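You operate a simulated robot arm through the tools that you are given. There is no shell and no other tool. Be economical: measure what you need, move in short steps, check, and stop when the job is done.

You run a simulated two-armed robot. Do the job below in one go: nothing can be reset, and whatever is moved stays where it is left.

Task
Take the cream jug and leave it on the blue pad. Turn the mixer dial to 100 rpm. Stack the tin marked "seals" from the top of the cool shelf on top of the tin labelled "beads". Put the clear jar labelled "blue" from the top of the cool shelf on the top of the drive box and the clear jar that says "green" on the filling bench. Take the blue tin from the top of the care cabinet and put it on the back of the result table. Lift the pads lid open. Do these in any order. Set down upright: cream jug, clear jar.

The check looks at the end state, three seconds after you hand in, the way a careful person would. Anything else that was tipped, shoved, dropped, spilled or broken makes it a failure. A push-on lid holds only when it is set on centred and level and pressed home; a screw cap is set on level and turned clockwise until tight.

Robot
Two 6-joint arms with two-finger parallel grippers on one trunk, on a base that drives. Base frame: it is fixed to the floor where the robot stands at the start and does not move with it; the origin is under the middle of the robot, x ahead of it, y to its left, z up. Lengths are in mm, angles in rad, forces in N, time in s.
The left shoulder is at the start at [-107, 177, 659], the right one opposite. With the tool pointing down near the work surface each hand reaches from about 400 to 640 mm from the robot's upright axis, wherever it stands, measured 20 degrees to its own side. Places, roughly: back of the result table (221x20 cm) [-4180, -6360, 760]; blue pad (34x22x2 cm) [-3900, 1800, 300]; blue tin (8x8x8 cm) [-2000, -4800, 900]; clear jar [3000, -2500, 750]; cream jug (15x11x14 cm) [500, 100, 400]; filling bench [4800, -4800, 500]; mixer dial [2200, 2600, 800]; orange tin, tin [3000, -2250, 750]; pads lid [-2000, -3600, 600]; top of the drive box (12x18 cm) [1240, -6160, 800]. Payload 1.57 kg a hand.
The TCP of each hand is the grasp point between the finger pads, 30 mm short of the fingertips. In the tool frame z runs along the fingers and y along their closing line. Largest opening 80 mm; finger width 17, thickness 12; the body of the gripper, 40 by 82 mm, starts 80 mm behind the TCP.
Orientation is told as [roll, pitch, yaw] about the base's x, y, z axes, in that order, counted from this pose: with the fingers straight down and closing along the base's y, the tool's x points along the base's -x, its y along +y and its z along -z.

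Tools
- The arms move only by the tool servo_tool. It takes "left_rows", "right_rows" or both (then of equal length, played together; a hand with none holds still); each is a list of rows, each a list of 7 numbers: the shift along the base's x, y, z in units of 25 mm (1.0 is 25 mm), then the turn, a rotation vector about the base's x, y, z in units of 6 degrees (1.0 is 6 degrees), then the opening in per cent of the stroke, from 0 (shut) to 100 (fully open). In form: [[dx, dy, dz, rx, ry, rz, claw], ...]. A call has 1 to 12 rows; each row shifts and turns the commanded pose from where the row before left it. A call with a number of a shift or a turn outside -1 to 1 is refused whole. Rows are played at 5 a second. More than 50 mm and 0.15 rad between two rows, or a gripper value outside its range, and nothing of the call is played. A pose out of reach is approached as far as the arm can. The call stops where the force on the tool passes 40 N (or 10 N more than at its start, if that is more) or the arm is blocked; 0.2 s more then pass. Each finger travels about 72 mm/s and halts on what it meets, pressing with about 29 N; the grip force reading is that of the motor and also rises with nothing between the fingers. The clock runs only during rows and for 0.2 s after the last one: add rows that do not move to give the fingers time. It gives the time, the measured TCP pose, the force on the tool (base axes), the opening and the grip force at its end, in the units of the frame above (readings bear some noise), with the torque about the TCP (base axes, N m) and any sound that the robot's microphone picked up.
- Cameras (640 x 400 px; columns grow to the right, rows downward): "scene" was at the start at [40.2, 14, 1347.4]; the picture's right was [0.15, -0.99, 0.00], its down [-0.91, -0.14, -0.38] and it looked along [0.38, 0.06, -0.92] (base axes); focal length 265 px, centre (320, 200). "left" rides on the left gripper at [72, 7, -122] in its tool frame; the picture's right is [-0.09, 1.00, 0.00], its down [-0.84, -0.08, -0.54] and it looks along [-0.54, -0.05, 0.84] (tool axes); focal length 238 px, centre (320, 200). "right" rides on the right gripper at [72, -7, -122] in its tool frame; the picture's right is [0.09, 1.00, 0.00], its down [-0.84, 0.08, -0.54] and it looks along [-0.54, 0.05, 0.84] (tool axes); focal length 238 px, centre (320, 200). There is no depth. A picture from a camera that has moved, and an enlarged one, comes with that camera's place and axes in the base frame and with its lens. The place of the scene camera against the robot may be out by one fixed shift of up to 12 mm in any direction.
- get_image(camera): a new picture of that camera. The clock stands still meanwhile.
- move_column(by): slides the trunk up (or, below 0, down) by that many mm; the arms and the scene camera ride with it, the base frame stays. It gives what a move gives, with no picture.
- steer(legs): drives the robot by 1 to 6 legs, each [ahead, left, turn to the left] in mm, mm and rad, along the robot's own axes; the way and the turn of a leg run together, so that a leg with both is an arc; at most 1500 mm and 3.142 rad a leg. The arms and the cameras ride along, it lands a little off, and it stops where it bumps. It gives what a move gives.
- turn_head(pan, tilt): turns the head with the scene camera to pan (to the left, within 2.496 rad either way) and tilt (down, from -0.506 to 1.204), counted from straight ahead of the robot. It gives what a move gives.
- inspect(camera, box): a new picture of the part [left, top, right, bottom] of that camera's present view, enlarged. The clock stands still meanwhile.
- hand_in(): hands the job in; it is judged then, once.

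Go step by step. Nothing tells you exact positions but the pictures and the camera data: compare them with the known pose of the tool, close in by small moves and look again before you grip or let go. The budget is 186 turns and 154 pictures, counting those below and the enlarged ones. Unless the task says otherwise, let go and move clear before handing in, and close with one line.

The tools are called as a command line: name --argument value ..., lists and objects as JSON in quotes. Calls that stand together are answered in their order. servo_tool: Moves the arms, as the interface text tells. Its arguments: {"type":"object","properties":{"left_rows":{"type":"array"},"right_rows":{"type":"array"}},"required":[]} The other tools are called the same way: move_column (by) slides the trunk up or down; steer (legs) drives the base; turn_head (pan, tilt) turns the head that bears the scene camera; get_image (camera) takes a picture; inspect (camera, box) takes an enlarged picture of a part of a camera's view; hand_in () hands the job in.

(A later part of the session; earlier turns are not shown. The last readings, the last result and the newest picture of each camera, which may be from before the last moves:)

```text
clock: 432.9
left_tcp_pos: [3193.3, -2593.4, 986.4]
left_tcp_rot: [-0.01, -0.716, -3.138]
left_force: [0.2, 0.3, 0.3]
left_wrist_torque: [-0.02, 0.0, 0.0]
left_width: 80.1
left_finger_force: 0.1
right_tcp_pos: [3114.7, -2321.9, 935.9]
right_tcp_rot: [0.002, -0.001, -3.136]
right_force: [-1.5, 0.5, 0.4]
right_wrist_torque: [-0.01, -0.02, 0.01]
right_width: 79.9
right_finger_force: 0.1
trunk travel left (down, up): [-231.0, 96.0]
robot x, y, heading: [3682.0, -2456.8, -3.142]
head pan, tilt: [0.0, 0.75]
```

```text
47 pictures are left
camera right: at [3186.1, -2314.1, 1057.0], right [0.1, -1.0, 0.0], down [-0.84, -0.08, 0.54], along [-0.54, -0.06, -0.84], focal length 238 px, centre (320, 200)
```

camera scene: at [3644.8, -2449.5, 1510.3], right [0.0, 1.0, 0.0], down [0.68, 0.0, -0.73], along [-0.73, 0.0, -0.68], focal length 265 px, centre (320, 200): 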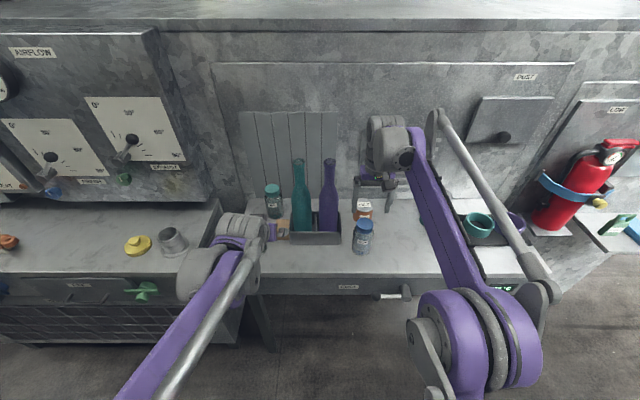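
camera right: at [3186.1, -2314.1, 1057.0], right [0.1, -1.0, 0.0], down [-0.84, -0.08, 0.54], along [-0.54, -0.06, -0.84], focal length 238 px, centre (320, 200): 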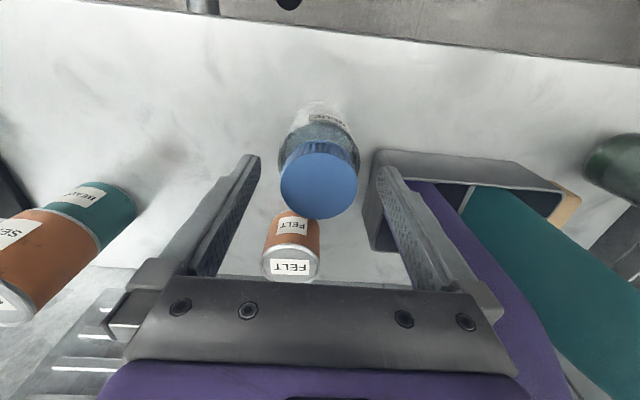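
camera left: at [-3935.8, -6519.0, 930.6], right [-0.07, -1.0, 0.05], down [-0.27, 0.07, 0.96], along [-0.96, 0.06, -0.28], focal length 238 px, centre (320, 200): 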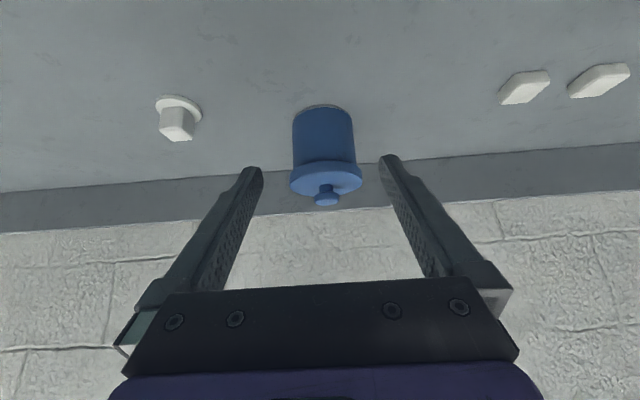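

The bottle holder is too near the right finger. I'll yaw the hand 36° so that finger passes in front of the holder.

servo_tool --right_rows '[[0, 0, 0.6, 0, 0, 0.6, 100], [0, 0, 0, 0, 0, 0.9, 100], [0, 0, 0, 0, 0, 0.9, 100], [0, 0, 0, 0, 0, 0.9, 100], [0, 0, 0, 0, 0, 0.9, 95], [0, 0, 0, 0, 0, 0.9, 95], [0, 0, 0, 0, 0, 0.9, 95]]'

get_image --camera "right"

```text
clock: 434.5
left_tcp_pos: [3193.7, -2592.9, 986.6]
left_tcp_rot: [-0.011, -0.717, -3.139]
left_force: [0.1, -0.1, -0.7]
left_wrist_torque: [0.0, -0.02, 0.01]
left_width: 79.9
left_finger_force: 0.1
right_tcp_pos: [3114.7, -2322.9, 951.2]
right_tcp_rot: [0.004, -0.003, -2.506]
right_force: [-0.5, 0.6, -0.1]
right_wrist_torque: [-0.05, -0.04, 0.03]
right_width: 75.9
right_finger_force: 0.1
trunk travel left (down, up): [-231.0, 96.0]
robot x, y, heading: [3686.3, -2455.2, -3.144]
head pan, tilt: [0.0, 0.75]
```

```text
46 pictures are left
camera right: at [3167.6, -2273.0, 1072.4], right [0.66, -0.75, 0.0], down [-0.63, -0.56, 0.54], along [-0.4, -0.36, -0.84], focal length 238 px, centre (320, 200)
```

right: 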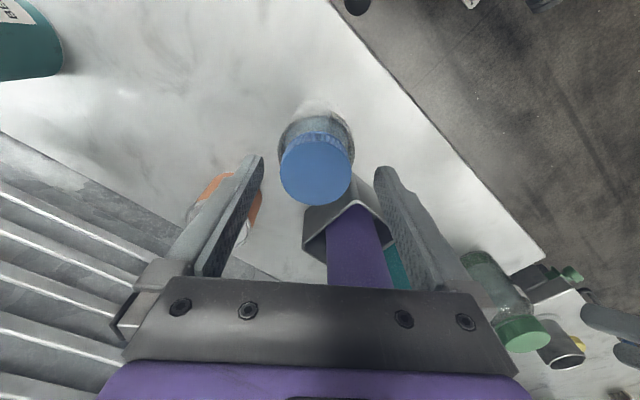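

The fingers now clear the holder. Descend and grip.

servo_tool --right_rows '[[0, 0, -0.7, 0, 0, 0, 95], [0, 0, -0.7, 0, 0, 0, 95], [0, 0, -0.7, 0, 0, 0, 95], [0, 0, -0.7, 0, 0, 0, 95], [0, 0, -0.35, 0, 0, 0, 95], [0, 0, 0, 0, 0, 0, 70], [0, 0, 0, 0, 0, 0, 40], [0, 0, 0, 0, 0, 0, 40], [0, 0, 0, 0, 0, 0, 40]]'

servo_tool --right_rows '[[0, 0, 0.3, 0, 0, 0, 40], [0, 0, 0.6, 0, 0, 0, 40], [0, 0, 0.9, 0, 0, 0, 40], [0, 0, 0.9, 0, 0, 0, 40], [0, 0, 0.9, 0, 0, 0, 40], [0, 0, 0.9, 0, 0, 0, 40], [0, 0, 0.9, 0, 0, 0, 40], [0, 0, 0.9, 0, 0, 0, 40]]'

get_image --camera "right"

```text
clock: 436.5
left_tcp_pos: [3193.6, -2594.0, 986.7]
left_tcp_rot: [-0.01, -0.717, -3.143]
left_force: [0.2, 0.7, 0.1]
left_wrist_torque: [0.01, -0.03, 0.01]
left_width: 79.8
left_finger_force: 0.0
right_tcp_pos: [3113.8, -2321.6, 871.6]
right_tcp_rot: [0.003, -0.002, -2.507]
right_force: [-0.5, 1.7, 0.4]
right_wrist_torque: [0.14, 0.1, 0.03]
right_width: 63.2
right_finger_force: 28.8
trunk travel left (down, up): [-231.0, 96.0]
robot x, y, heading: [3686.3, -2460.0, -3.137]
head pan, tilt: [0.0, 0.75]
```

```text
clock: 438.3
left_tcp_pos: [3192.2, -2593.7, 984.9]
left_tcp_rot: [-0.011, -0.717, -3.141]
left_force: [0.0, -0.7, 0.7]
left_wrist_torque: [0.03, 0.02, -0.03]
left_width: 80.0
left_finger_force: 0.1
right_tcp_pos: [3113.6, -2322.3, 1030.7]
right_tcp_rot: [0.003, 0.0, -2.508]
right_force: [0.1, 0.4, -3.7]
right_wrist_torque: [-0.01, 0.01, -0.01]
right_width: 62.9
right_finger_force: 29.2
trunk travel left (down, up): [-231.0, 96.0]
robot x, y, heading: [3686.8, -2455.7, -3.14]
head pan, tilt: [0.0, 0.75]
```

```text
45 pictures are left
camera right: at [3167.0, -2272.6, 1151.5], right [0.66, -0.75, 0.0], down [-0.63, -0.56, 0.54], along [-0.4, -0.36, -0.84], focal length 238 px, centre (320, 200)
```

right: 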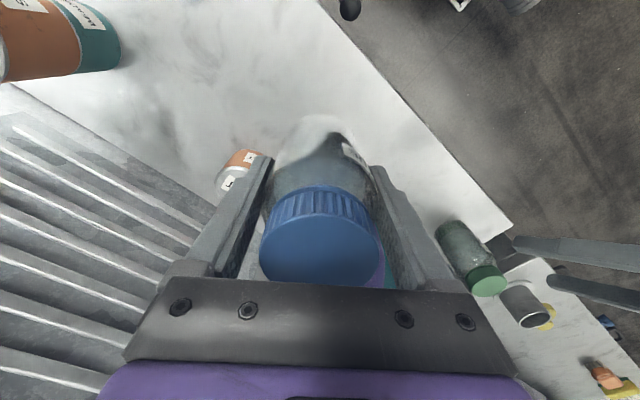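

Blue jar is held. Now the green jar (≈3118, −2650) with the left hand: set it vertical above and look.

servo_tool --left_rows '[[0, -0.28, 0.6, 0, -0.85, 0, 100], [-0.4, -0.28, 0.4, 0, -0.85, 0, 100], [-0.4, -0.28, 0, 0, -0.85, 0, 100], [-0.4, -0.28, 0, 0, -0.85, 0, 100], [-0.4, -0.28, 0, 0, -0.85, 0, 100], [-0.4, -0.28, 0, 0, -0.85, 0, 100], [-0.4, -0.28, 0, 0, -0.85, 0, 100], [-0.4, -0.28, 0, 0.1, -0.9, 0, 100]]'

get_image --camera "left"

```text
clock: 440.1
left_tcp_pos: [3122.0, -2651.2, 1010.6]
left_tcp_rot: [-0.022, 0.005, -3.14]
left_force: [0.9, 0.3, 0.0]
left_wrist_torque: [-0.01, -0.02, -0.02]
left_width: 79.8
left_finger_force: 0.0
right_tcp_pos: [3113.6, -2323.1, 1029.6]
right_tcp_rot: [0.004, 0.0, -2.508]
right_force: [-1.1, 0.6, -3.3]
right_wrist_torque: [0.02, -0.04, 0.0]
right_width: 63.1
right_finger_force: 28.9
trunk travel left (down, up): [-231.0, 96.0]
robot x, y, heading: [3687.1, -2455.6, -3.135]
head pan, tilt: [0.0, 0.75]
```

```text
44 pictures are left
camera left: at [3193.4, -2659.9, 1132.3], right [-0.09, -1.0, -0.02], down [-0.84, 0.07, 0.54], along [-0.54, 0.07, -0.84], focal length 238 px, centre (320, 200)
```

left: 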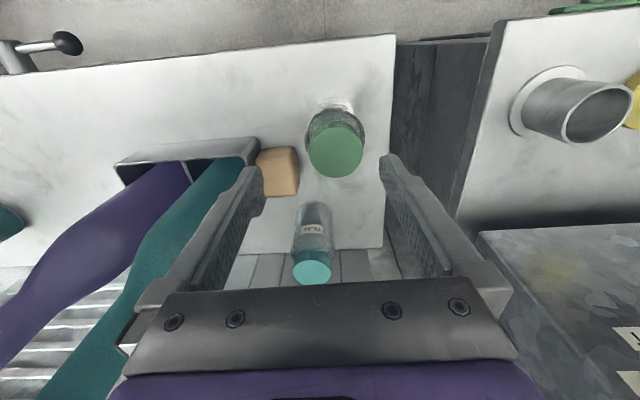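

Green jar at ≈ (3113, −2662). Align, descend and grip.

servo_tool --left_rows '[[-0.36, -0.44, 0, -0.2, 0, 0, 100], [0, 0, -0.8, 0, 0, 0, 100], [0, 0, -0.8, 0, 0, 0, 100], [0, 0, -0.8, 0, 0, 0, 100], [0, 0, 0, 0, 0, 0, 100]]'

get_image --camera "left"

```text
clock: 441.3
left_tcp_pos: [3115.8, -2659.7, 951.1]
left_tcp_rot: [0.003, 0.0, -3.139]
left_force: [-0.7, 0.1, -0.7]
left_wrist_torque: [0.0, 0.01, 0.02]
left_width: 80.2
left_finger_force: 0.0
right_tcp_pos: [3114.3, -2321.9, 1030.5]
right_tcp_rot: [0.001, -0.002, -2.507]
right_force: [0.0, -0.3, -3.1]
right_wrist_torque: [0.0, -0.04, 0.0]
right_width: 63.2
right_finger_force: 28.8
trunk travel left (down, up): [-231.0, 96.0]
robot x, y, heading: [3685.1, -2452.5, -3.139]
head pan, tilt: [0.0, 0.75]
```

```text
43 pictures are left
camera left: at [3185.8, -2667.9, 1072.6], right [-0.09, -1.0, 0.0], down [-0.84, 0.08, 0.54], along [-0.54, 0.05, -0.84], focal length 238 px, centre (320, 200)
```

left: 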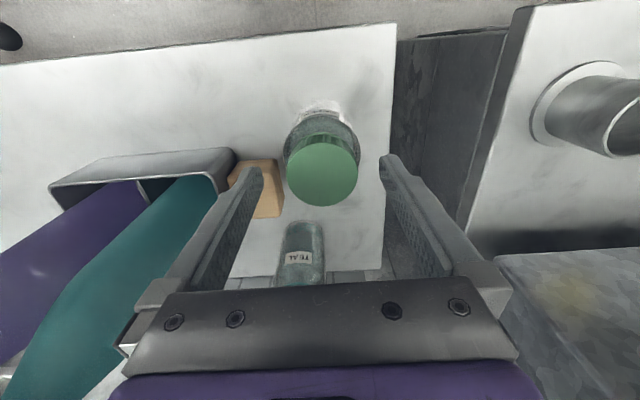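

servo_tool --left_rows '[[-0.08, -0.11, -0.6, 0, 0, 0, 100], [0, 0, -0.7, 0, 0, 0, 100], [0, 0, -0.7, 0, 0, 0, 100], [0, 0, -0.7, 0, 0, 0, 100], [0, 0, -0.45, 0, 0, 0, 100], [0, 0, 0, 0, 0, 0, 80], [0, 0, 0, 0, 0, 0, 40], [0, 0, 0, 0, 0, 0, 40], [0, 0, 0, 0, 0, 0, 40]]'

servo_tool --left_rows '[[0, 0, 0.3, 0, 0, 0, 40], [0, 0, 0.6, 0, 0, 0, 40], [0, 0, 0.9, 0, 0, 0, 40], [0, 0, 0.9, 0, 0, 0, 40], [0, 0, 0.9, 0, 0, 0, 40], [0, 0, 0.9, 0, 0, 0, 40], [0, 0, 0.9, 0, 0, 0, 40], [0, 0, 0.9, 0, 0, 0, 40]]'

get_image --camera "left"

```text
clock: 443.3
left_tcp_pos: [3110.8, -2663.5, 871.6]
left_tcp_rot: [0.001, 0.001, -3.14]
left_force: [-0.2, 1.2, 0.2]
left_wrist_torque: [0.08, 0.03, 0.02]
left_width: 63.4
left_finger_force: 28.9
right_tcp_pos: [3112.4, -2320.9, 1029.6]
right_tcp_rot: [0.003, 0.0, -2.509]
right_force: [-0.2, 0.0, -3.6]
right_wrist_torque: [0.01, -0.01, -0.03]
right_width: 63.1
right_finger_force: 28.7
trunk travel left (down, up): [-231.0, 96.0]
robot x, y, heading: [3684.5, -2454.3, -3.14]
head pan, tilt: [0.0, 0.75]
```

```text
clock: 445.1
left_tcp_pos: [3112.4, -2664.3, 1028.4]
left_tcp_rot: [0.003, 0.0, -3.141]
left_force: [0.2, -0.2, -3.3]
left_wrist_torque: [0.02, -0.02, 0.02]
left_width: 63.3
left_finger_force: 29.1
right_tcp_pos: [3114.3, -2321.2, 1030.0]
right_tcp_rot: [0.004, 0.0, -2.508]
right_force: [0.3, -0.3, -4.0]
right_wrist_torque: [-0.06, -0.02, 0.02]
right_width: 63.1
right_finger_force: 29.3
trunk travel left (down, up): [-231.0, 96.0]
robot x, y, heading: [3683.8, -2452.6, -3.139]
head pan, tilt: [0.0, 0.75]
```

```text
42 pictures are left
camera left: at [3183.8, -2670.3, 1150.9], right [-0.09, -1.0, 0.0], down [-0.84, 0.08, 0.54], along [-0.54, 0.05, -0.84], focal length 238 px, centre (320, 200)
```

left: 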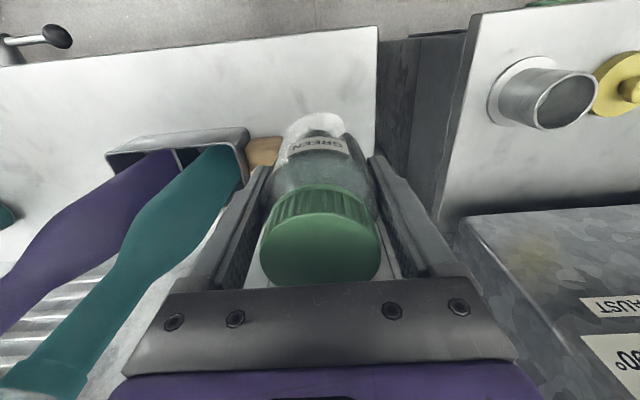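

Both jars are held securely. Back off, turn to face south, and drive to the filling bench for the green jar.

steer --legs '[[-170, 0, 0], [0, 0, 1.57], [1300, 0, 0], [1150, 0, 0], [0, 0, 1.57]]'

turn_head --pan 0.0 --tilt 0.55

get_image --camera "scene"

```text
clock: 465.8
left_tcp_pos: [4420.4, -4697.7, 1028.6]
left_tcp_rot: [-0.001, 0.0, 0.013]
left_force: [0.2, 0.3, -3.6]
left_wrist_torque: [-0.03, -0.01, -0.01]
left_width: 63.4
left_finger_force: 28.7
right_tcp_pos: [4423.9, -5037.9, 1030.2]
right_tcp_rot: [0.004, -0.001, 0.644]
right_force: [0.1, -0.4, -2.8]
right_wrist_torque: [0.03, 0.02, 0.0]
right_width: 62.5
right_finger_force: 28.8
trunk travel left (down, up): [-231.0, 96.0]
robot x, y, heading: [3850.8, -4910.9, 0.015]
head pan, tilt: [0.0, 0.75]
```

```text
clock: 466.6
left_tcp_pos: [4422.2, -4696.0, 1028.5]
left_tcp_rot: [0.0, 0.001, 0.011]
left_force: [0.5, 0.0, -2.8]
left_wrist_torque: [-0.03, -0.01, -0.01]
left_width: 63.5
left_finger_force: 28.8
right_tcp_pos: [4423.7, -5038.9, 1028.9]
right_tcp_rot: [0.004, 0.001, 0.642]
right_force: [0.7, 0.1, -3.4]
right_wrist_torque: [-0.03, 0.01, -0.01]
right_width: 62.9
right_finger_force: 29.5
trunk travel left (down, up): [-231.0, 96.0]
robot x, y, heading: [3850.4, -4908.8, 0.018]
head pan, tilt: [0.0, 0.55]
```

```text
41 pictures are left
camera scene: at [3904.2, -4904.5, 1527.6], right [0.01, -1.0, 0.0], down [-0.52, -0.01, -0.85], along [0.85, 0.01, -0.52], focal length 265 px, centre (320, 200)
```

scene: 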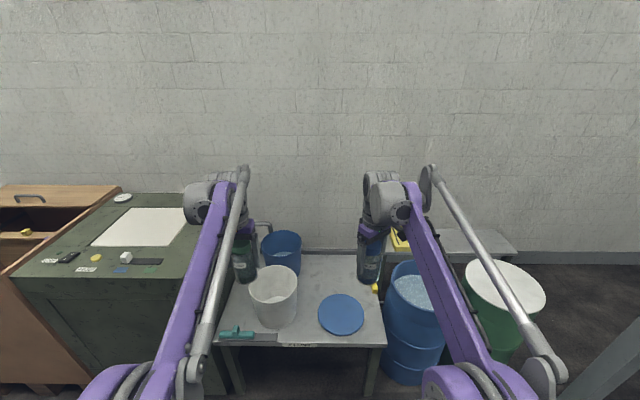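

The filling bench is the low grey table (z≈500); a free spot lies at ≈ (4810, −4960), behind the blue plate. Move in, then lower the trunk, raising the right jar a bit.

steer --legs '[[0, -195, -0.015], [370, 0, 0]]'

move_column --by -190

servo_tool --left_rows '[[0.2, -0.8, 0, 0, 0, 0, 40], [0.2, -0.8, 0, 0, 0, 0, 40], [0.2, -0.8, -0.5, 0, 0, 0, 40], [0, 0, -0.8, 0, 0, 0, 40], [0, 0, -0.8, 0, 0, 0, 40], [0, 0, 0, 0, 0, 0, 40]]' --right_rows '[[0, 0, 0.5, 0, 0, 0, 40], [0, 0, 0.5, 0, 0, 0, 40], [0, 0, 0.5, 0, 0, 0, 40], [0, 0, 0.5, 0, 0, 0, 40], [0, 0, 0.5, 0, 0, 0, 40], [0, 0, 0, 0, 0, 0, 40]]'

get_image --camera "left"

get_image --camera "scene"

```text
clock: 470.9
left_tcp_pos: [4797.5, -4898.8, 1029.3]
left_tcp_rot: [-0.001, 0.001, -0.003]
left_force: [-0.2, 0.8, -3.6]
left_wrist_torque: [-0.02, -0.04, 0.01]
left_width: 63.3
left_finger_force: 28.8
right_tcp_pos: [4793.5, -5239.7, 1029.8]
right_tcp_rot: [0.003, 0.0, 0.629]
right_force: [0.4, -0.4, -3.5]
right_wrist_torque: [-0.02, 0.04, 0.02]
right_width: 63.1
right_finger_force: 29.1
trunk travel left (down, up): [-231.0, 96.0]
robot x, y, heading: [4224.3, -5108.0, -0.002]
head pan, tilt: [0.0, 0.55]
```

```text
clock: 472.9
left_tcp_pos: [4796.5, -4899.7, 839.5]
left_tcp_rot: [0.001, 0.001, -0.002]
left_force: [0.3, 0.5, -3.0]
left_wrist_torque: [0.04, 0.01, 0.0]
left_width: 63.4
left_finger_force: 29.3
right_tcp_pos: [4792.4, -5240.3, 840.9]
right_tcp_rot: [0.004, -0.001, 0.63]
right_force: [0.2, 0.2, -3.1]
right_wrist_torque: [-0.04, 0.04, 0.0]
right_width: 63.0
right_finger_force: 29.1
trunk travel left (down, up): [-41.0, 286.0]
robot x, y, heading: [4223.3, -5105.1, -0.0]
head pan, tilt: [0.0, 0.55]
```

```text
clock: 474.3
left_tcp_pos: [4810.9, -4958.1, 784.9]
left_tcp_rot: [0.0, 0.002, -0.001]
left_force: [0.3, 0.2, -3.3]
left_wrist_torque: [0.0, 0.0, 0.0]
left_width: 63.5
left_finger_force: 29.5
right_tcp_pos: [4787.0, -5242.1, 896.9]
right_tcp_rot: [0.006, 0.001, 0.629]
right_force: [-0.8, -0.9, -3.4]
right_wrist_torque: [-0.01, -0.02, 0.02]
right_width: 63.2
right_finger_force: 29.1
right hand out of reach, approached as far as the arm can: row 5
trunk travel left (down, up): [-41.0, 286.0]
robot x, y, heading: [4224.9, -5103.0, -0.003]
head pan, tilt: [0.0, 0.55]
```

```text
40 pictures are left
camera left: at [4739.3, -4952.6, 907.5], right [0.09, 1.0, 0.0], down [0.84, -0.08, 0.54], along [0.54, -0.05, -0.84], focal length 238 px, centre (320, 200)
```

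left: 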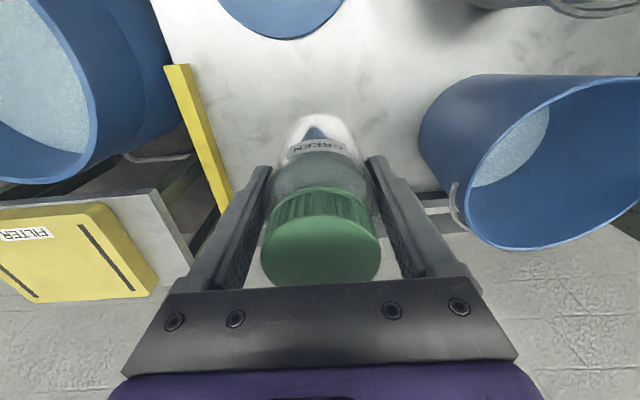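

```text
39 pictures are left
camera scene: at [4317.8, -5099.3, 1330.6], right [0.0, -1.0, 0.0], down [-0.52, 0.0, -0.85], along [0.85, 0.0, -0.52], focal length 265 px, centre (320, 200)
```

scene: 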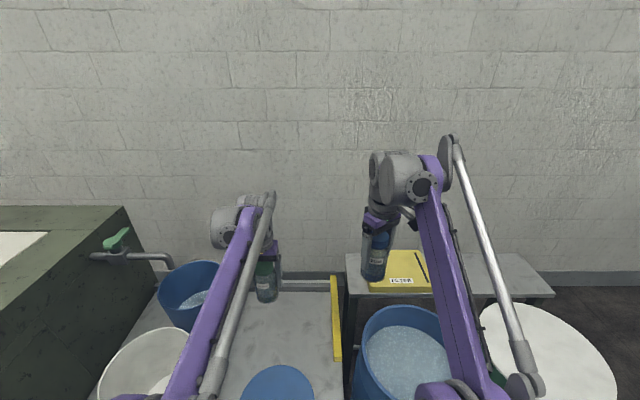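

Clear below. Lower the green jar.

servo_tool --left_rows '[[0, 0, -0.8, 0, 0, 0, 40], [0, 0, -0.8, 0, 0, 0, 40], [0, 0, -0.8, 0, 0, 0, 40], [0, 0, -0.8, 0, 0, 0, 40], [0, 0, -0.8, 0, 0, 0, 40], [0, 0, -0.8, 0, 0, 0, 40], [0, 0, -0.7, 0, 0, 0, 40], [0, 0, -0.5, 0, 0, 0, 40], [0, 0, 0, 0, 0, 0, 40]]'

get_image --camera "left"

```text
clock: 476.3
left_tcp_pos: [4811.8, -4958.9, 635.6]
left_tcp_rot: [0.0, -0.001, -0.002]
left_force: [1.0, -0.5, -3.1]
left_wrist_torque: [0.01, -0.03, -0.03]
left_width: 63.4
left_finger_force: 29.4
right_tcp_pos: [4788.2, -5239.9, 897.1]
right_tcp_rot: [0.005, 0.0, 0.63]
right_force: [-0.2, 0.3, -3.5]
right_wrist_torque: [-0.01, 0.02, 0.02]
right_width: 62.8
right_finger_force: 28.7
trunk travel left (down, up): [-41.0, 286.0]
robot x, y, heading: [4221.2, -5100.6, -0.001]
head pan, tilt: [0.0, 0.55]
```

```text
38 pictures are left
camera left: at [4739.3, -4952.7, 758.1], right [0.09, 1.0, 0.0], down [0.84, -0.08, 0.54], along [0.54, -0.05, -0.84], focal length 238 px, centre (320, 200)
```

left: 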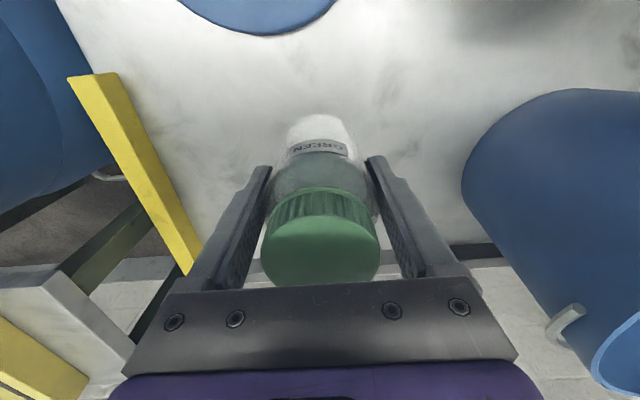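

servo_tool --left_rows '[[0, 0, -0.4, 0, 0, 0, 40], [0, 0, -0.4, 0, 0, 0, 40], [0, 0, -0.4, 0, 0, 0, 40], [0, 0, -0.2, 0, 0, 0, 40], [0, 0, 0, 0, 0, 0, 40]]'

servo_tool --left_rows '[[0, 0, -0.2, 0, 0, 0, 40], [0, 0, -0.2, 0, 0, 0, 40], [0, 0, -0.15, 0, 0, 0, 40], [0, 0, 0, 0, 0, 0, 40]]'

inspect --camera "scene" --box '[200, 220, 360, 360]'

```text
clock: 477.5
left_tcp_pos: [4811.4, -4959.2, 600.7]
left_tcp_rot: [0.0, 0.0, -0.004]
left_force: [0.7, 0.0, -3.3]
left_wrist_torque: [0.03, -0.01, -0.01]
left_width: 63.3
left_finger_force: 29.1
right_tcp_pos: [4788.0, -5240.5, 898.7]
right_tcp_rot: [0.003, 0.001, 0.63]
right_force: [-0.1, 0.3, -3.9]
right_wrist_torque: [-0.02, 0.04, 0.0]
right_width: 63.1
right_finger_force: 29.1
trunk travel left (down, up): [-41.0, 286.0]
robot x, y, heading: [4224.9, -5101.6, 0.001]
head pan, tilt: [0.0, 0.55]
```

```text
clock: 478.5
left_tcp_pos: [4811.7, -4959.4, 587.1]
left_tcp_rot: [0.0, -0.001, -0.004]
left_force: [0.8, 1.2, -4.0]
left_wrist_torque: [0.02, 0.04, 0.02]
left_width: 63.6
left_finger_force: 28.9
right_tcp_pos: [4787.0, -5240.3, 898.3]
right_tcp_rot: [0.003, 0.0, 0.63]
right_force: [-0.1, -0.6, -3.4]
right_wrist_torque: [0.0, 0.01, 0.0]
right_width: 63.2
right_finger_force: 29.0
trunk travel left (down, up): [-41.0, 286.0]
robot x, y, heading: [4223.8, -5108.4, -0.0]
head pan, tilt: [0.0, 0.55]
```

```text
2.86 times, centred on (280, 290) of scene
camera zoom: at [4317.6, -5099.3, 1330.6], right [0.0, -1.0, 0.0], down [-0.52, 0.0, -0.85], along [0.85, 0.0, -0.52], focal length 758 px, centre (434, -57)
```

zoom: 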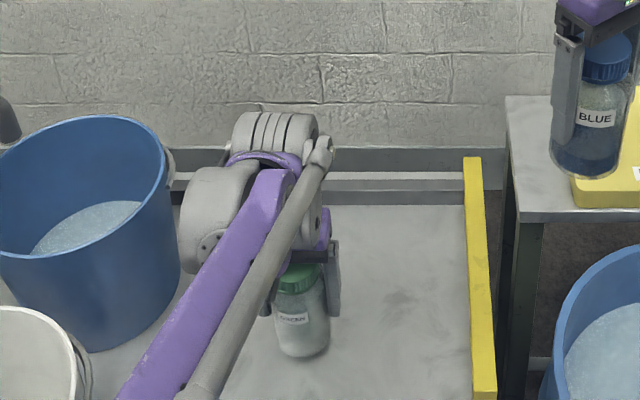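

servo_tool --left_rows '[[0, 0, -0.2, 0, 0, 0, 40], [0, 0, -0.2, 0, 0, 0, 40], [0, 0, -0.15, 0, 0, 0, 40], [0, 0, -0.12, 0, 0, 0, 40], [0, 0, 0, 0, 0, 0, 40]]'

servo_tool --left_rows '[[0, 0, -0.15, 0, 0, 0, 40], [0, 0, -0.12, 0, 0, 0, 40], [0, 0, 0, 0, 0, 0, 40]]'

```text
clock: 479.7
left_tcp_pos: [4810.8, -4959.8, 572.2]
left_tcp_rot: [0.002, -0.002, -0.002]
left_force: [7.8, 1.9, 20.4]
left_wrist_torque: [-0.38, -0.2, 0.16]
left_width: 63.1
left_finger_force: 29.0
right_tcp_pos: [4786.5, -5241.5, 899.1]
right_tcp_rot: [0.004, -0.001, 0.63]
right_force: [-0.1, -0.7, -3.8]
right_wrist_torque: [0.0, 0.01, 0.01]
right_width: 63.0
right_finger_force: 29.0
trunk travel left (down, up): [-41.0, 286.0]
robot x, y, heading: [4224.1, -5103.0, -0.0]
head pan, tilt: [0.0, 0.55]
```

```text
clock: 480.5
left_tcp_pos: [4809.5, -4960.7, 564.8]
left_tcp_rot: [0.003, 0.0, -0.002]
left_force: [-3.1, -0.4, 16.0]
left_wrist_torque: [-0.23, 0.0, -0.04]
left_width: 63.6
left_finger_force: 29.7
right_tcp_pos: [4786.9, -5241.0, 899.3]
right_tcp_rot: [0.002, -0.002, 0.631]
right_force: [0.2, 0.0, -4.4]
right_wrist_torque: [-0.01, 0.01, -0.01]
right_width: 62.8
right_finger_force: 28.5
trunk travel left (down, up): [-41.0, 286.0]
robot x, y, heading: [4223.5, -5103.9, -0.002]
head pan, tilt: [0.0, 0.55]
```

On the bench. Release and lift clear.

servo_tool --left_rows '[[0, 0, 0.06, 0, 0, 0, 40], [0, 0, 0, 0, 0, 0, 85], [0, 0, 0, 0, 0, 0, 100], [0, 0, 0, 0, 0, 0, 100], [0, 0, 0.5, 0, 0, 0, 100], [0, 0, 0.9, 0, 0, 0, 100], [0, 0, 0.9, 0, 0, 0, 100], [0, 0, 0.9, 0, 0, 0, 100], [0, 0, 0.9, 0, 0, 0, 100], [0, 0, 0.9, 0, 0, 0, 100], [0, 0, 0.9, 0, 0, 0, 100], [0, 0, 0.9, 0, 0, 0, 100]]'

get_image --camera "left"

```text
clock: 483.1
left_tcp_pos: [4811.8, -4959.3, 737.3]
left_tcp_rot: [0.003, 0.001, -0.004]
left_force: [-0.3, 0.7, 0.0]
left_wrist_torque: [0.0, 0.04, -0.02]
left_width: 80.3
left_finger_force: 0.0
right_tcp_pos: [4788.4, -5241.2, 898.1]
right_tcp_rot: [0.003, -0.001, 0.63]
right_force: [-0.1, -0.2, -3.6]
right_wrist_torque: [-0.02, 0.03, 0.0]
right_width: 62.7
right_finger_force: 29.0
trunk travel left (down, up): [-41.0, 286.0]
robot x, y, heading: [4223.3, -5105.6, 0.001]
head pan, tilt: [0.0, 0.55]
```

```text
36 pictures are left
camera left: at [4739.8, -4953.4, 858.4], right [0.09, 1.0, 0.0], down [0.84, -0.08, 0.54], along [0.54, -0.05, -0.84], focal length 238 px, centre (320, 200)
```

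left: 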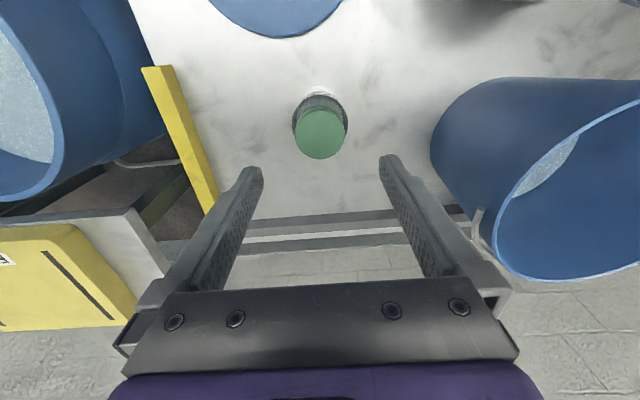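

Green jar stands upright on the filling bench. Raise the trunk, back out, and travel around to the west side of the drive box, keeping heading.

move_column --by 190

steer --legs '[[-610, 0, 0], [0, -1000, 0], [0, -950, 0], [-1500, 0, 0], [-1500, 0, 0], [-480, 0, 0]]'

steer --legs '[[0, 1020, 0]]'

turn_head --pan -0.1 --tilt 0.6

get_image --camera "scene"

```text
clock: 485.2
left_tcp_pos: [4811.0, -4959.9, 926.0]
left_tcp_rot: [0.0, -0.001, -0.002]
left_force: [-0.1, 0.5, 0.5]
left_wrist_torque: [0.0, 0.0, -0.04]
left_width: 79.8
left_finger_force: 0.0
right_tcp_pos: [4787.4, -5240.8, 1088.8]
right_tcp_rot: [0.004, -0.002, 0.63]
right_force: [0.1, 0.2, -4.1]
right_wrist_torque: [-0.03, -0.01, 0.0]
right_width: 62.9
right_finger_force: 28.9
trunk travel left (down, up): [-231.0, 96.0]
robot x, y, heading: [4224.4, -5105.4, -0.002]
head pan, tilt: [0.0, 0.55]
```

```text
clock: 522.1
left_tcp_pos: [703.1, -6882.1, 926.8]
left_tcp_rot: [0.0, -0.002, -0.002]
left_force: [1.2, 0.0, 0.6]
left_wrist_torque: [0.01, -0.02, 0.01]
left_width: 80.0
left_finger_force: 0.2
right_tcp_pos: [679.9, -7164.0, 1087.6]
right_tcp_rot: [0.004, -0.002, 0.629]
right_force: [-0.3, -0.3, -2.7]
right_wrist_torque: [-0.01, -0.02, 0.02]
right_width: 62.4
right_finger_force: 29.2
trunk travel left (down, up): [-231.0, 96.0]
robot x, y, heading: [115.6, -7028.5, -0.002]
head pan, tilt: [0.0, 0.55]
```

```text
clock: 531.4
left_tcp_pos: [703.4, -5858.6, 925.5]
left_tcp_rot: [0.001, 0.0, -0.002]
left_force: [-0.7, 0.0, -0.9]
left_wrist_torque: [0.02, 0.02, 0.01]
left_width: 79.9
left_finger_force: 0.1
right_tcp_pos: [681.5, -6140.5, 1088.0]
right_tcp_rot: [0.003, 0.001, 0.631]
right_force: [-0.9, 0.4, -3.0]
right_wrist_torque: [0.01, 0.0, -0.02]
right_width: 62.6
right_finger_force: 28.8
trunk travel left (down, up): [-231.0, 96.0]
robot x, y, heading: [118.2, -6005.4, 0.003]
head pan, tilt: [0.0, 0.55]
```

```text
clock: 532.1
left_tcp_pos: [704.9, -5857.3, 925.4]
left_tcp_rot: [0.001, 0.001, 0.0]
left_force: [0.3, -1.1, -0.1]
left_wrist_torque: [-0.05, 0.0, -0.03]
left_width: 80.0
left_finger_force: 0.1
right_tcp_pos: [681.1, -6140.7, 1089.0]
right_tcp_rot: [0.005, -0.001, 0.634]
right_force: [-0.8, 0.0, -3.3]
right_wrist_torque: [-0.01, 0.0, -0.02]
right_width: 62.4
right_finger_force: 29.2
trunk travel left (down, up): [-231.0, 96.0]
robot x, y, heading: [116.4, -6005.5, 0.004]
head pan, tilt: [-0.099, 0.6]
```

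```text
35 pictures are left
camera scene: at [167.4, -6008.6, 1523.2], right [-0.1, -1.0, 0.0], down [-0.56, 0.06, -0.83], along [0.82, -0.08, -0.56], focal length 265 px, centre (320, 200)
```

scene: 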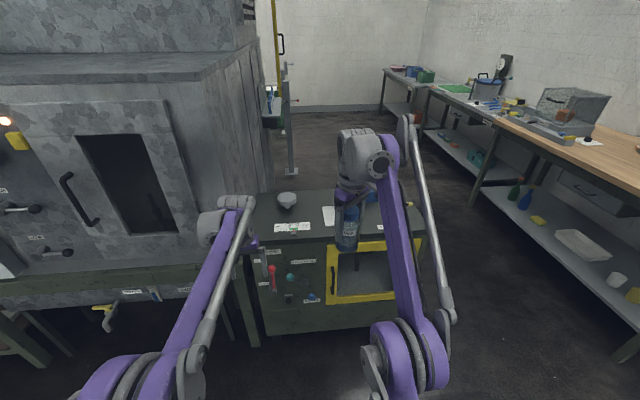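

inspect --camera "scene" --box '[235, 170, 435, 270]'

get_image --camera "right"

```text
3.20 times, centred on (335, 220) of scene
camera zoom: at [167.4, -6008.6, 1523.2], right [-0.1, -1.0, 0.0], down [-0.56, 0.06, -0.83], along [0.82, -0.08, -0.56], focal length 849 px, centre (272, 136)
```

zoom: 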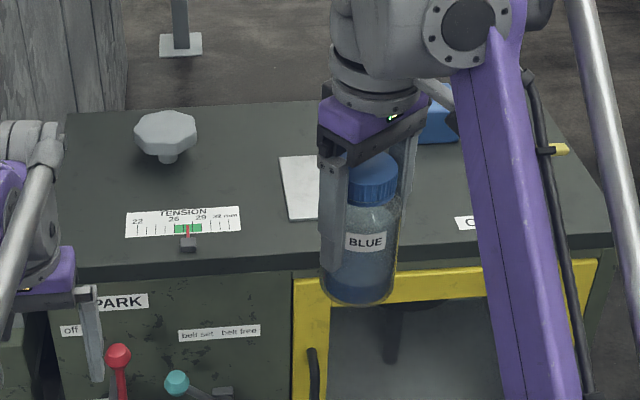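

```text
33 pictures are left
camera right: at [626.9, -6188.5, 1209.4], right [-0.66, 0.75, 0.0], down [0.63, 0.55, 0.54], along [0.4, 0.36, -0.84], focal length 238 px, centre (320, 200)
```

right: 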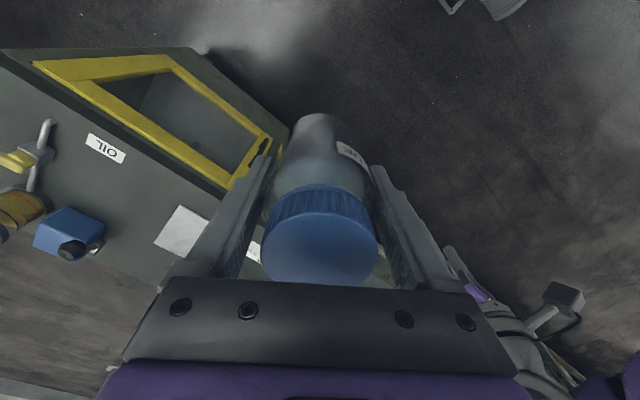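

I need a better look at the top of the drive box. Tuck the left hand, drive closer and look down.

servo_tool --left_rows '[[-0.9, -0.5, 0.5, 0, 0, 0, 100], [-0.9, -0.5, 0.5, 0, 0, 0, 100], [-0.9, -0.5, 0.5, 0, 0, 0, 100], [-0.9, -0.3, 0.5, 0, 0, 0, 100], [-0.9, 0, 0.5, 0, 0, 0, 100], [-0.9, 0, 0, 0, 0, 0, 100]]' --right_rows '[[0, -0.9, 0, 0, 0, 0, 40], [0, -0.9, 0, 0, 0, 0, 40], [0, -0.9, 0, 0, 0, 0, 40], [0, -0.9, 0, 0, 0, 0, 40], [0, -0.9, 0, 0, 0, 0, 40], [0, 0, 0, 0, 0, 0, 40]]'

steer --legs '[[400, 0, 0]]'

turn_head --pan -0.2 --tilt 0.85

get_image --camera "scene"

```text
clock: 533.5
left_tcp_pos: [569.5, -5905.0, 987.4]
left_tcp_rot: [0.0, 0.0, -0.001]
left_force: [0.1, -0.5, 0.6]
left_wrist_torque: [-0.02, 0.02, 0.04]
left_width: 80.1
left_finger_force: 0.1
right_tcp_pos: [679.3, -6254.6, 1088.5]
right_tcp_rot: [0.002, -0.002, 0.631]
right_force: [-0.5, 1.0, -4.1]
right_wrist_torque: [-0.01, 0.01, -0.01]
right_width: 62.5
right_finger_force: 29.1
trunk travel left (down, up): [-231.0, 96.0]
robot x, y, heading: [110.3, -6006.3, -0.003]
head pan, tilt: [-0.099, 0.6]
```

```text
clock: 536.0
left_tcp_pos: [970.9, -5906.4, 987.5]
left_tcp_rot: [0.003, -0.002, -0.005]
left_force: [0.2, -0.2, -1.2]
left_wrist_torque: [-0.01, -0.02, 0.0]
left_width: 80.0
left_finger_force: 0.1
right_tcp_pos: [1082.8, -6255.9, 1089.5]
right_tcp_rot: [0.003, 0.0, 0.631]
right_force: [0.1, -0.6, -3.9]
right_wrist_torque: [-0.01, 0.04, 0.01]
right_width: 62.5
right_finger_force: 29.4
trunk travel left (down, up): [-231.0, 96.0]
robot x, y, heading: [519.1, -6008.6, 0.001]
head pan, tilt: [-0.099, 0.6]
```

```text
clock: 536.8
left_tcp_pos: [971.7, -5905.6, 988.1]
left_tcp_rot: [0.002, -0.001, -0.003]
left_force: [-0.5, -0.4, 0.2]
left_wrist_torque: [0.02, 0.0, -0.01]
left_width: 80.1
left_finger_force: 0.1
right_tcp_pos: [1082.6, -6255.6, 1089.2]
right_tcp_rot: [0.003, -0.003, 0.631]
right_force: [0.2, -0.2, -3.6]
right_wrist_torque: [-0.05, 0.01, 0.02]
right_width: 62.6
right_finger_force: 28.9
trunk travel left (down, up): [-231.0, 96.0]
robot x, y, heading: [517.2, -6006.8, 0.002]
head pan, tilt: [-0.201, 0.85]
```

```text
32 pictures are left
camera scene: at [558.2, -6016.0, 1502.3], right [-0.2, -0.98, 0.0], down [-0.74, 0.15, -0.66], along [0.65, -0.13, -0.75], focal length 265 px, centre (320, 200)
```

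scene: 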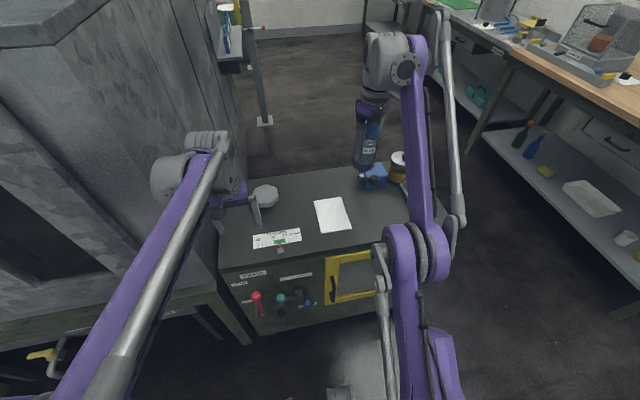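

inspect --camera "scene" --box '[210, 150, 450, 280]'

```text
2.67 times, centred on (330, 215) of scene
camera zoom: at [558.2, -6016.0, 1502.3], right [-0.2, -0.98, 0.0], down [-0.74, 0.15, -0.66], along [0.65, -0.13, -0.75], focal length 707 px, centre (293, 160)
```

zoom: 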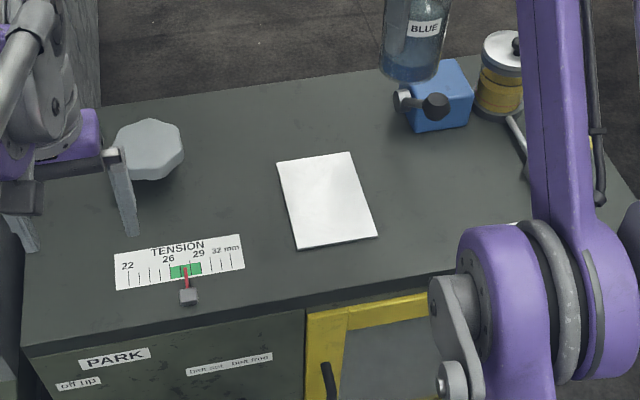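

The top is at z≈795; the free area behind the white plate (≈1235, −6155) fits the target. Drive in and position the jar above it.

steer --legs '[[150, 0, 0]]'

servo_tool --right_rows '[[0, 0.8, 0, 0, 0, 0, 40], [0, 0.8, 0, 0, 0, 0, 40], [0, 0.8, -0.5, 0, 0, 0, 40], [0, 0.8, -0.8, 0, 0, 0, 40], [0, 0.8, -0.8, 0, 0, 0, 40], [0, 0, -0.8, 0, 0, 0, 40], [0, 0, -0.8, 0, 0, 0, 40], [0, 0, -0.6, 0, 0, 0, 40], [0, 0, 0, 0, 0, 0, 40]]'

get_image --camera "right"

inspect --camera "scene" --box '[210, 150, 450, 280]'

```text
clock: 538.1
left_tcp_pos: [1120.2, -5905.8, 987.9]
left_tcp_rot: [0.001, 0.003, -0.003]
left_force: [0.6, 1.2, -0.5]
left_wrist_torque: [0.01, 0.02, -0.05]
left_width: 79.8
left_finger_force: 0.0
right_tcp_pos: [1232.5, -6256.4, 1089.4]
right_tcp_rot: [0.004, 0.001, 0.628]
right_force: [0.7, 1.2, -4.0]
right_wrist_torque: [-0.01, 0.07, -0.01]
right_width: 62.3
right_finger_force: 29.5
trunk travel left (down, up): [-231.0, 96.0]
robot x, y, heading: [667.1, -6004.5, -0.002]
head pan, tilt: [-0.201, 0.85]
```

```text
clock: 540.1
left_tcp_pos: [1120.2, -5906.4, 987.7]
left_tcp_rot: [0.002, -0.001, -0.003]
left_force: [0.0, -1.0, -0.1]
left_wrist_torque: [-0.01, -0.01, 0.0]
left_width: 79.9
left_finger_force: 0.0
right_tcp_pos: [1232.5, -6156.4, 980.3]
right_tcp_rot: [0.005, 0.0, 0.628]
right_force: [0.2, 0.3, -3.0]
right_wrist_torque: [-0.03, 0.0, 0.0]
right_width: 62.3
right_finger_force: 29.1
trunk travel left (down, up): [-231.0, 96.0]
robot x, y, heading: [670.0, -6006.7, -0.008]
head pan, tilt: [-0.201, 0.85]
```

```text
30 pictures are left
camera right: at [1179.5, -6203.4, 1102.3], right [-0.66, 0.75, 0.01], down [0.63, 0.55, 0.54], along [0.4, 0.36, -0.84], focal length 238 px, centre (320, 200)
```

right: 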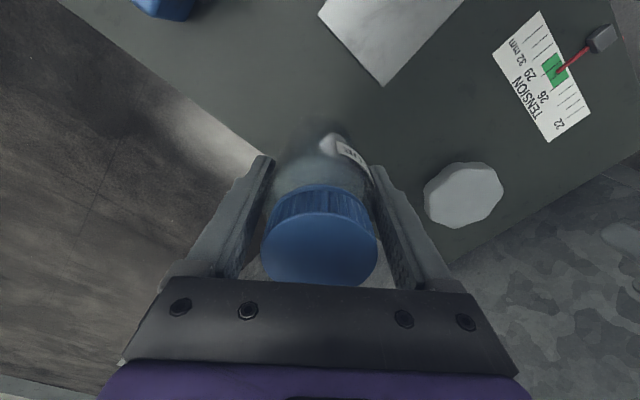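

```text
2.67 times, centred on (330, 215) of scene
camera zoom: at [707.1, -6016.3, 1502.3], right [-0.2, -0.98, 0.0], down [-0.74, 0.15, -0.66], along [0.65, -0.13, -0.75], focal length 707 px, centre (293, 160)
```

zoom: 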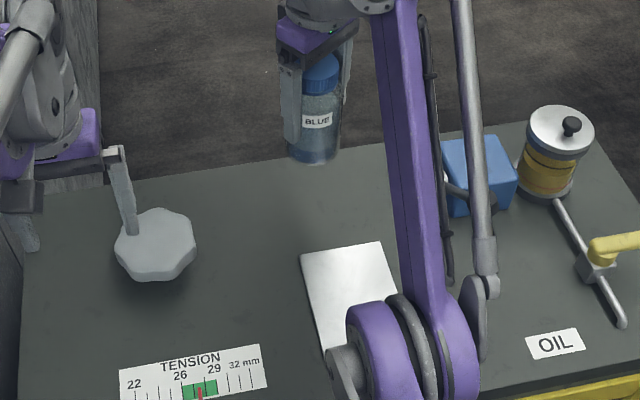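

Footprint lands in the free area. Lower to contact.

servo_tool --right_rows '[[0, 0, -0.8, 0, 0, 0, 40], [0, 0, -0.8, 0, 0, 0, 40], [0, 0, -0.8, 0, 0, 0, 40], [0, 0, -0.8, 0, 0, 0, 40], [0, 0, -0.5, 0, 0, 0, 40], [0, 0, -0.3, 0, 0, 0, 40], [0, 0, 0, 0, 0, 0, 40]]'

servo_tool --right_rows '[[0, 0, -0.16, 0, 0, 0, 40], [0, 0, -0.16, 0, 0, 0, 40], [0, 0, 0, 0, 0, 0, 40]]'

servo_tool --right_rows '[[0, 0, -0.14, 0, 0, 0, 40], [0, 0, -0.1, 0, 0, 0, 40], [0, 0, 0, 0, 0, 0, 40]]'

```text
clock: 541.7
left_tcp_pos: [1120.7, -5906.2, 988.2]
left_tcp_rot: [0.003, 0.0, -0.003]
left_force: [0.4, -0.2, -0.1]
left_wrist_torque: [-0.01, -0.03, -0.02]
left_width: 79.9
left_finger_force: 0.1
right_tcp_pos: [1263.7, -6154.8, 913.7]
right_tcp_rot: [0.006, -0.001, 0.627]
right_force: [-0.5, -0.5, -4.1]
right_wrist_torque: [0.01, 0.02, -0.01]
right_width: 62.3
right_finger_force: 28.9
right hand out of reach, approached as far as the arm can: row 1, 3, 4, 5, 6
trunk travel left (down, up): [-231.0, 96.0]
robot x, y, heading: [667.1, -6007.6, -0.008]
head pan, tilt: [-0.201, 0.85]
```

```text
clock: 542.5
left_tcp_pos: [1120.3, -5906.6, 987.7]
left_tcp_rot: [0.001, 0.0, -0.003]
left_force: [0.1, -0.4, -1.0]
left_wrist_torque: [-0.03, 0.03, 0.02]
left_width: 80.3
left_finger_force: 0.1
right_tcp_pos: [1267.0, -6154.4, 908.5]
right_tcp_rot: [0.005, 0.001, 0.628]
right_force: [-0.7, 0.1, -3.7]
right_wrist_torque: [0.0, -0.01, 0.02]
right_width: 62.6
right_finger_force: 29.9
right hand out of reach, approached as far as the arm can: row 2
trunk travel left (down, up): [-231.0, 96.0]
robot x, y, heading: [666.5, -6008.7, -0.003]
head pan, tilt: [-0.201, 0.85]
```

```text
clock: 543.3
left_tcp_pos: [1119.8, -5905.7, 987.9]
left_tcp_rot: [0.003, 0.0, -0.005]
left_force: [-0.6, 0.2, -0.2]
left_wrist_torque: [0.02, 0.03, -0.02]
left_width: 80.0
left_finger_force: 0.0
right_tcp_pos: [1270.6, -6156.1, 905.8]
right_tcp_rot: [0.006, -0.002, 0.628]
right_force: [-0.1, 0.0, -3.6]
right_wrist_torque: [-0.04, 0.0, 0.0]
right_width: 62.2
right_finger_force: 29.3
right hand out of reach, approached as far as the arm can: row 2
trunk travel left (down, up): [-231.0, 96.0]
robot x, y, heading: [665.8, -6005.3, -0.001]
head pan, tilt: [-0.201, 0.85]
```

The arm is at a limit, so I'll use the base and trunk: back 33 mm, then lower the trunk.

steer --legs '[[-33, 0, 0]]'

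move_column --by -38

get_image --camera "right"

```text
clock: 544.2
left_tcp_pos: [1086.7, -5906.7, 986.9]
left_tcp_rot: [0.001, 0.001, -0.004]
left_force: [-1.2, -0.1, 1.4]
left_wrist_torque: [-0.01, -0.03, -0.01]
left_width: 79.9
left_finger_force: 0.1
right_tcp_pos: [1238.2, -6153.7, 904.2]
right_tcp_rot: [0.005, -0.001, 0.629]
right_force: [-0.1, 0.3, -3.3]
right_wrist_torque: [0.0, -0.04, -0.02]
right_width: 62.4
right_finger_force: 28.3
trunk travel left (down, up): [-231.0, 96.0]
robot x, y, heading: [629.2, -6003.1, 0.0]
head pan, tilt: [-0.201, 0.85]
```

```text
clock: 545.0
left_tcp_pos: [1089.2, -5905.6, 949.9]
left_tcp_rot: [0.002, 0.0, -0.003]
left_force: [0.3, 0.8, -0.2]
left_wrist_torque: [0.01, -0.01, -0.02]
left_width: 79.9
left_finger_force: 0.1
right_tcp_pos: [1238.6, -6154.3, 866.8]
right_tcp_rot: [0.005, 0.001, 0.629]
right_force: [-2.3, -0.2, 3.6]
right_wrist_torque: [-0.13, -0.01, -0.02]
right_width: 62.3
right_finger_force: 28.6
trunk travel left (down, up): [-193.0, 134.0]
robot x, y, heading: [636.6, -6005.4, -0.002]
head pan, tilt: [-0.201, 0.85]
```

```text
28 pictures are left
camera right: at [1184.0, -6202.0, 989.3], right [-0.66, 0.75, 0.01], down [0.63, 0.55, 0.54], along [0.4, 0.36, -0.84], focal length 238 px, centre (320, 200)
```

right: 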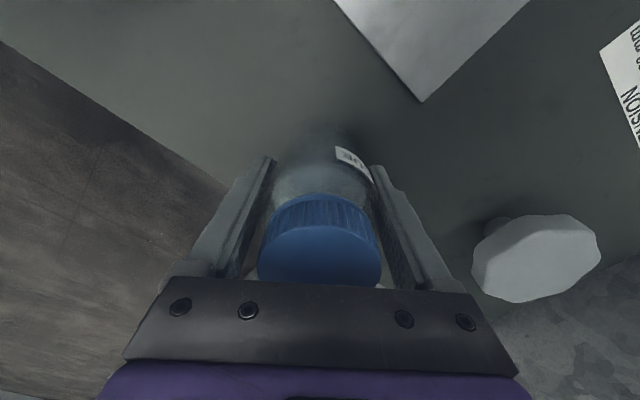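

Contact made. Settle 2 mm, open, and raise with the trunk.

move_column --by -2

servo_tool --right_rows '[[0, 0, 0, 0, 0, 0, 80], [0, 0, 0, 0, 0, 0, 98], [0, 0, 0, 0, 0, 0, 98], [0, 0, 0, 0, 0, 0, 98]]'

move_column --by 130

get_image --camera "right"

```text
clock: 545.5
left_tcp_pos: [1087.4, -5905.9, 948.6]
left_tcp_rot: [-0.001, -0.002, -0.003]
left_force: [0.3, -0.3, -0.4]
left_wrist_torque: [0.0, 0.02, -0.02]
left_width: 79.9
left_finger_force: 0.2
right_tcp_pos: [1238.5, -6155.1, 867.5]
right_tcp_rot: [0.005, 0.0, 0.627]
right_force: [5.4, 0.0, 22.8]
right_wrist_torque: [-0.34, -0.49, -0.02]
right_width: 62.2
right_finger_force: 28.5
trunk travel left (down, up): [-191.0, 136.0]
robot x, y, heading: [636.9, -6005.8, -0.004]
head pan, tilt: [-0.201, 0.85]
```

```text
clock: 546.5
left_tcp_pos: [1088.3, -5906.6, 947.7]
left_tcp_rot: [0.001, 0.0, -0.003]
left_force: [0.0, -0.3, -0.9]
left_wrist_torque: [0.0, 0.04, 0.0]
left_width: 79.9
left_finger_force: 0.0
right_tcp_pos: [1238.7, -6154.2, 866.3]
right_tcp_rot: [0.005, 0.0, 0.629]
right_force: [0.9, -0.1, 0.4]
right_wrist_torque: [0.03, -0.01, 0.0]
right_width: 78.5
right_finger_force: 0.0
trunk travel left (down, up): [-191.0, 136.0]
robot x, y, heading: [637.7, -6008.6, -0.003]
head pan, tilt: [-0.201, 0.85]
```

```text
clock: 548.1
left_tcp_pos: [1086.5, -5906.0, 1077.5]
left_tcp_rot: [-0.001, 0.001, -0.003]
left_force: [-0.6, 0.0, -0.1]
left_wrist_torque: [-0.01, 0.0, 0.0]
left_width: 80.0
left_finger_force: 0.0
right_tcp_pos: [1281.8, -6154.8, 1061.6]
right_tcp_rot: [-0.048, -0.067, 0.631]
right_force: [0.1, 0.2, -0.4]
right_wrist_torque: [-0.02, -0.02, 0.01]
right_width: 78.4
right_finger_force: 0.1
trunk travel left (down, up): [-321.0, 6.0]
robot x, y, heading: [636.1, -6005.2, -0.006]
head pan, tilt: [-0.201, 0.85]
```

```text
27 pictures are left
camera right: at [1217.3, -6202.1, 1177.7], right [-0.66, 0.75, -0.05], down [0.58, 0.55, 0.59], along [0.48, 0.36, -0.8], focal length 238 px, centre (320, 200)
```

right: 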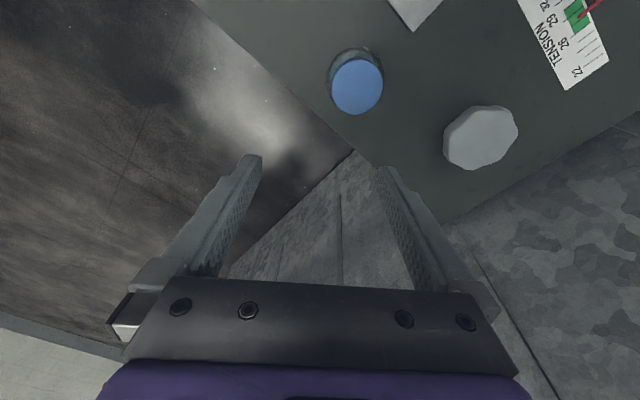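

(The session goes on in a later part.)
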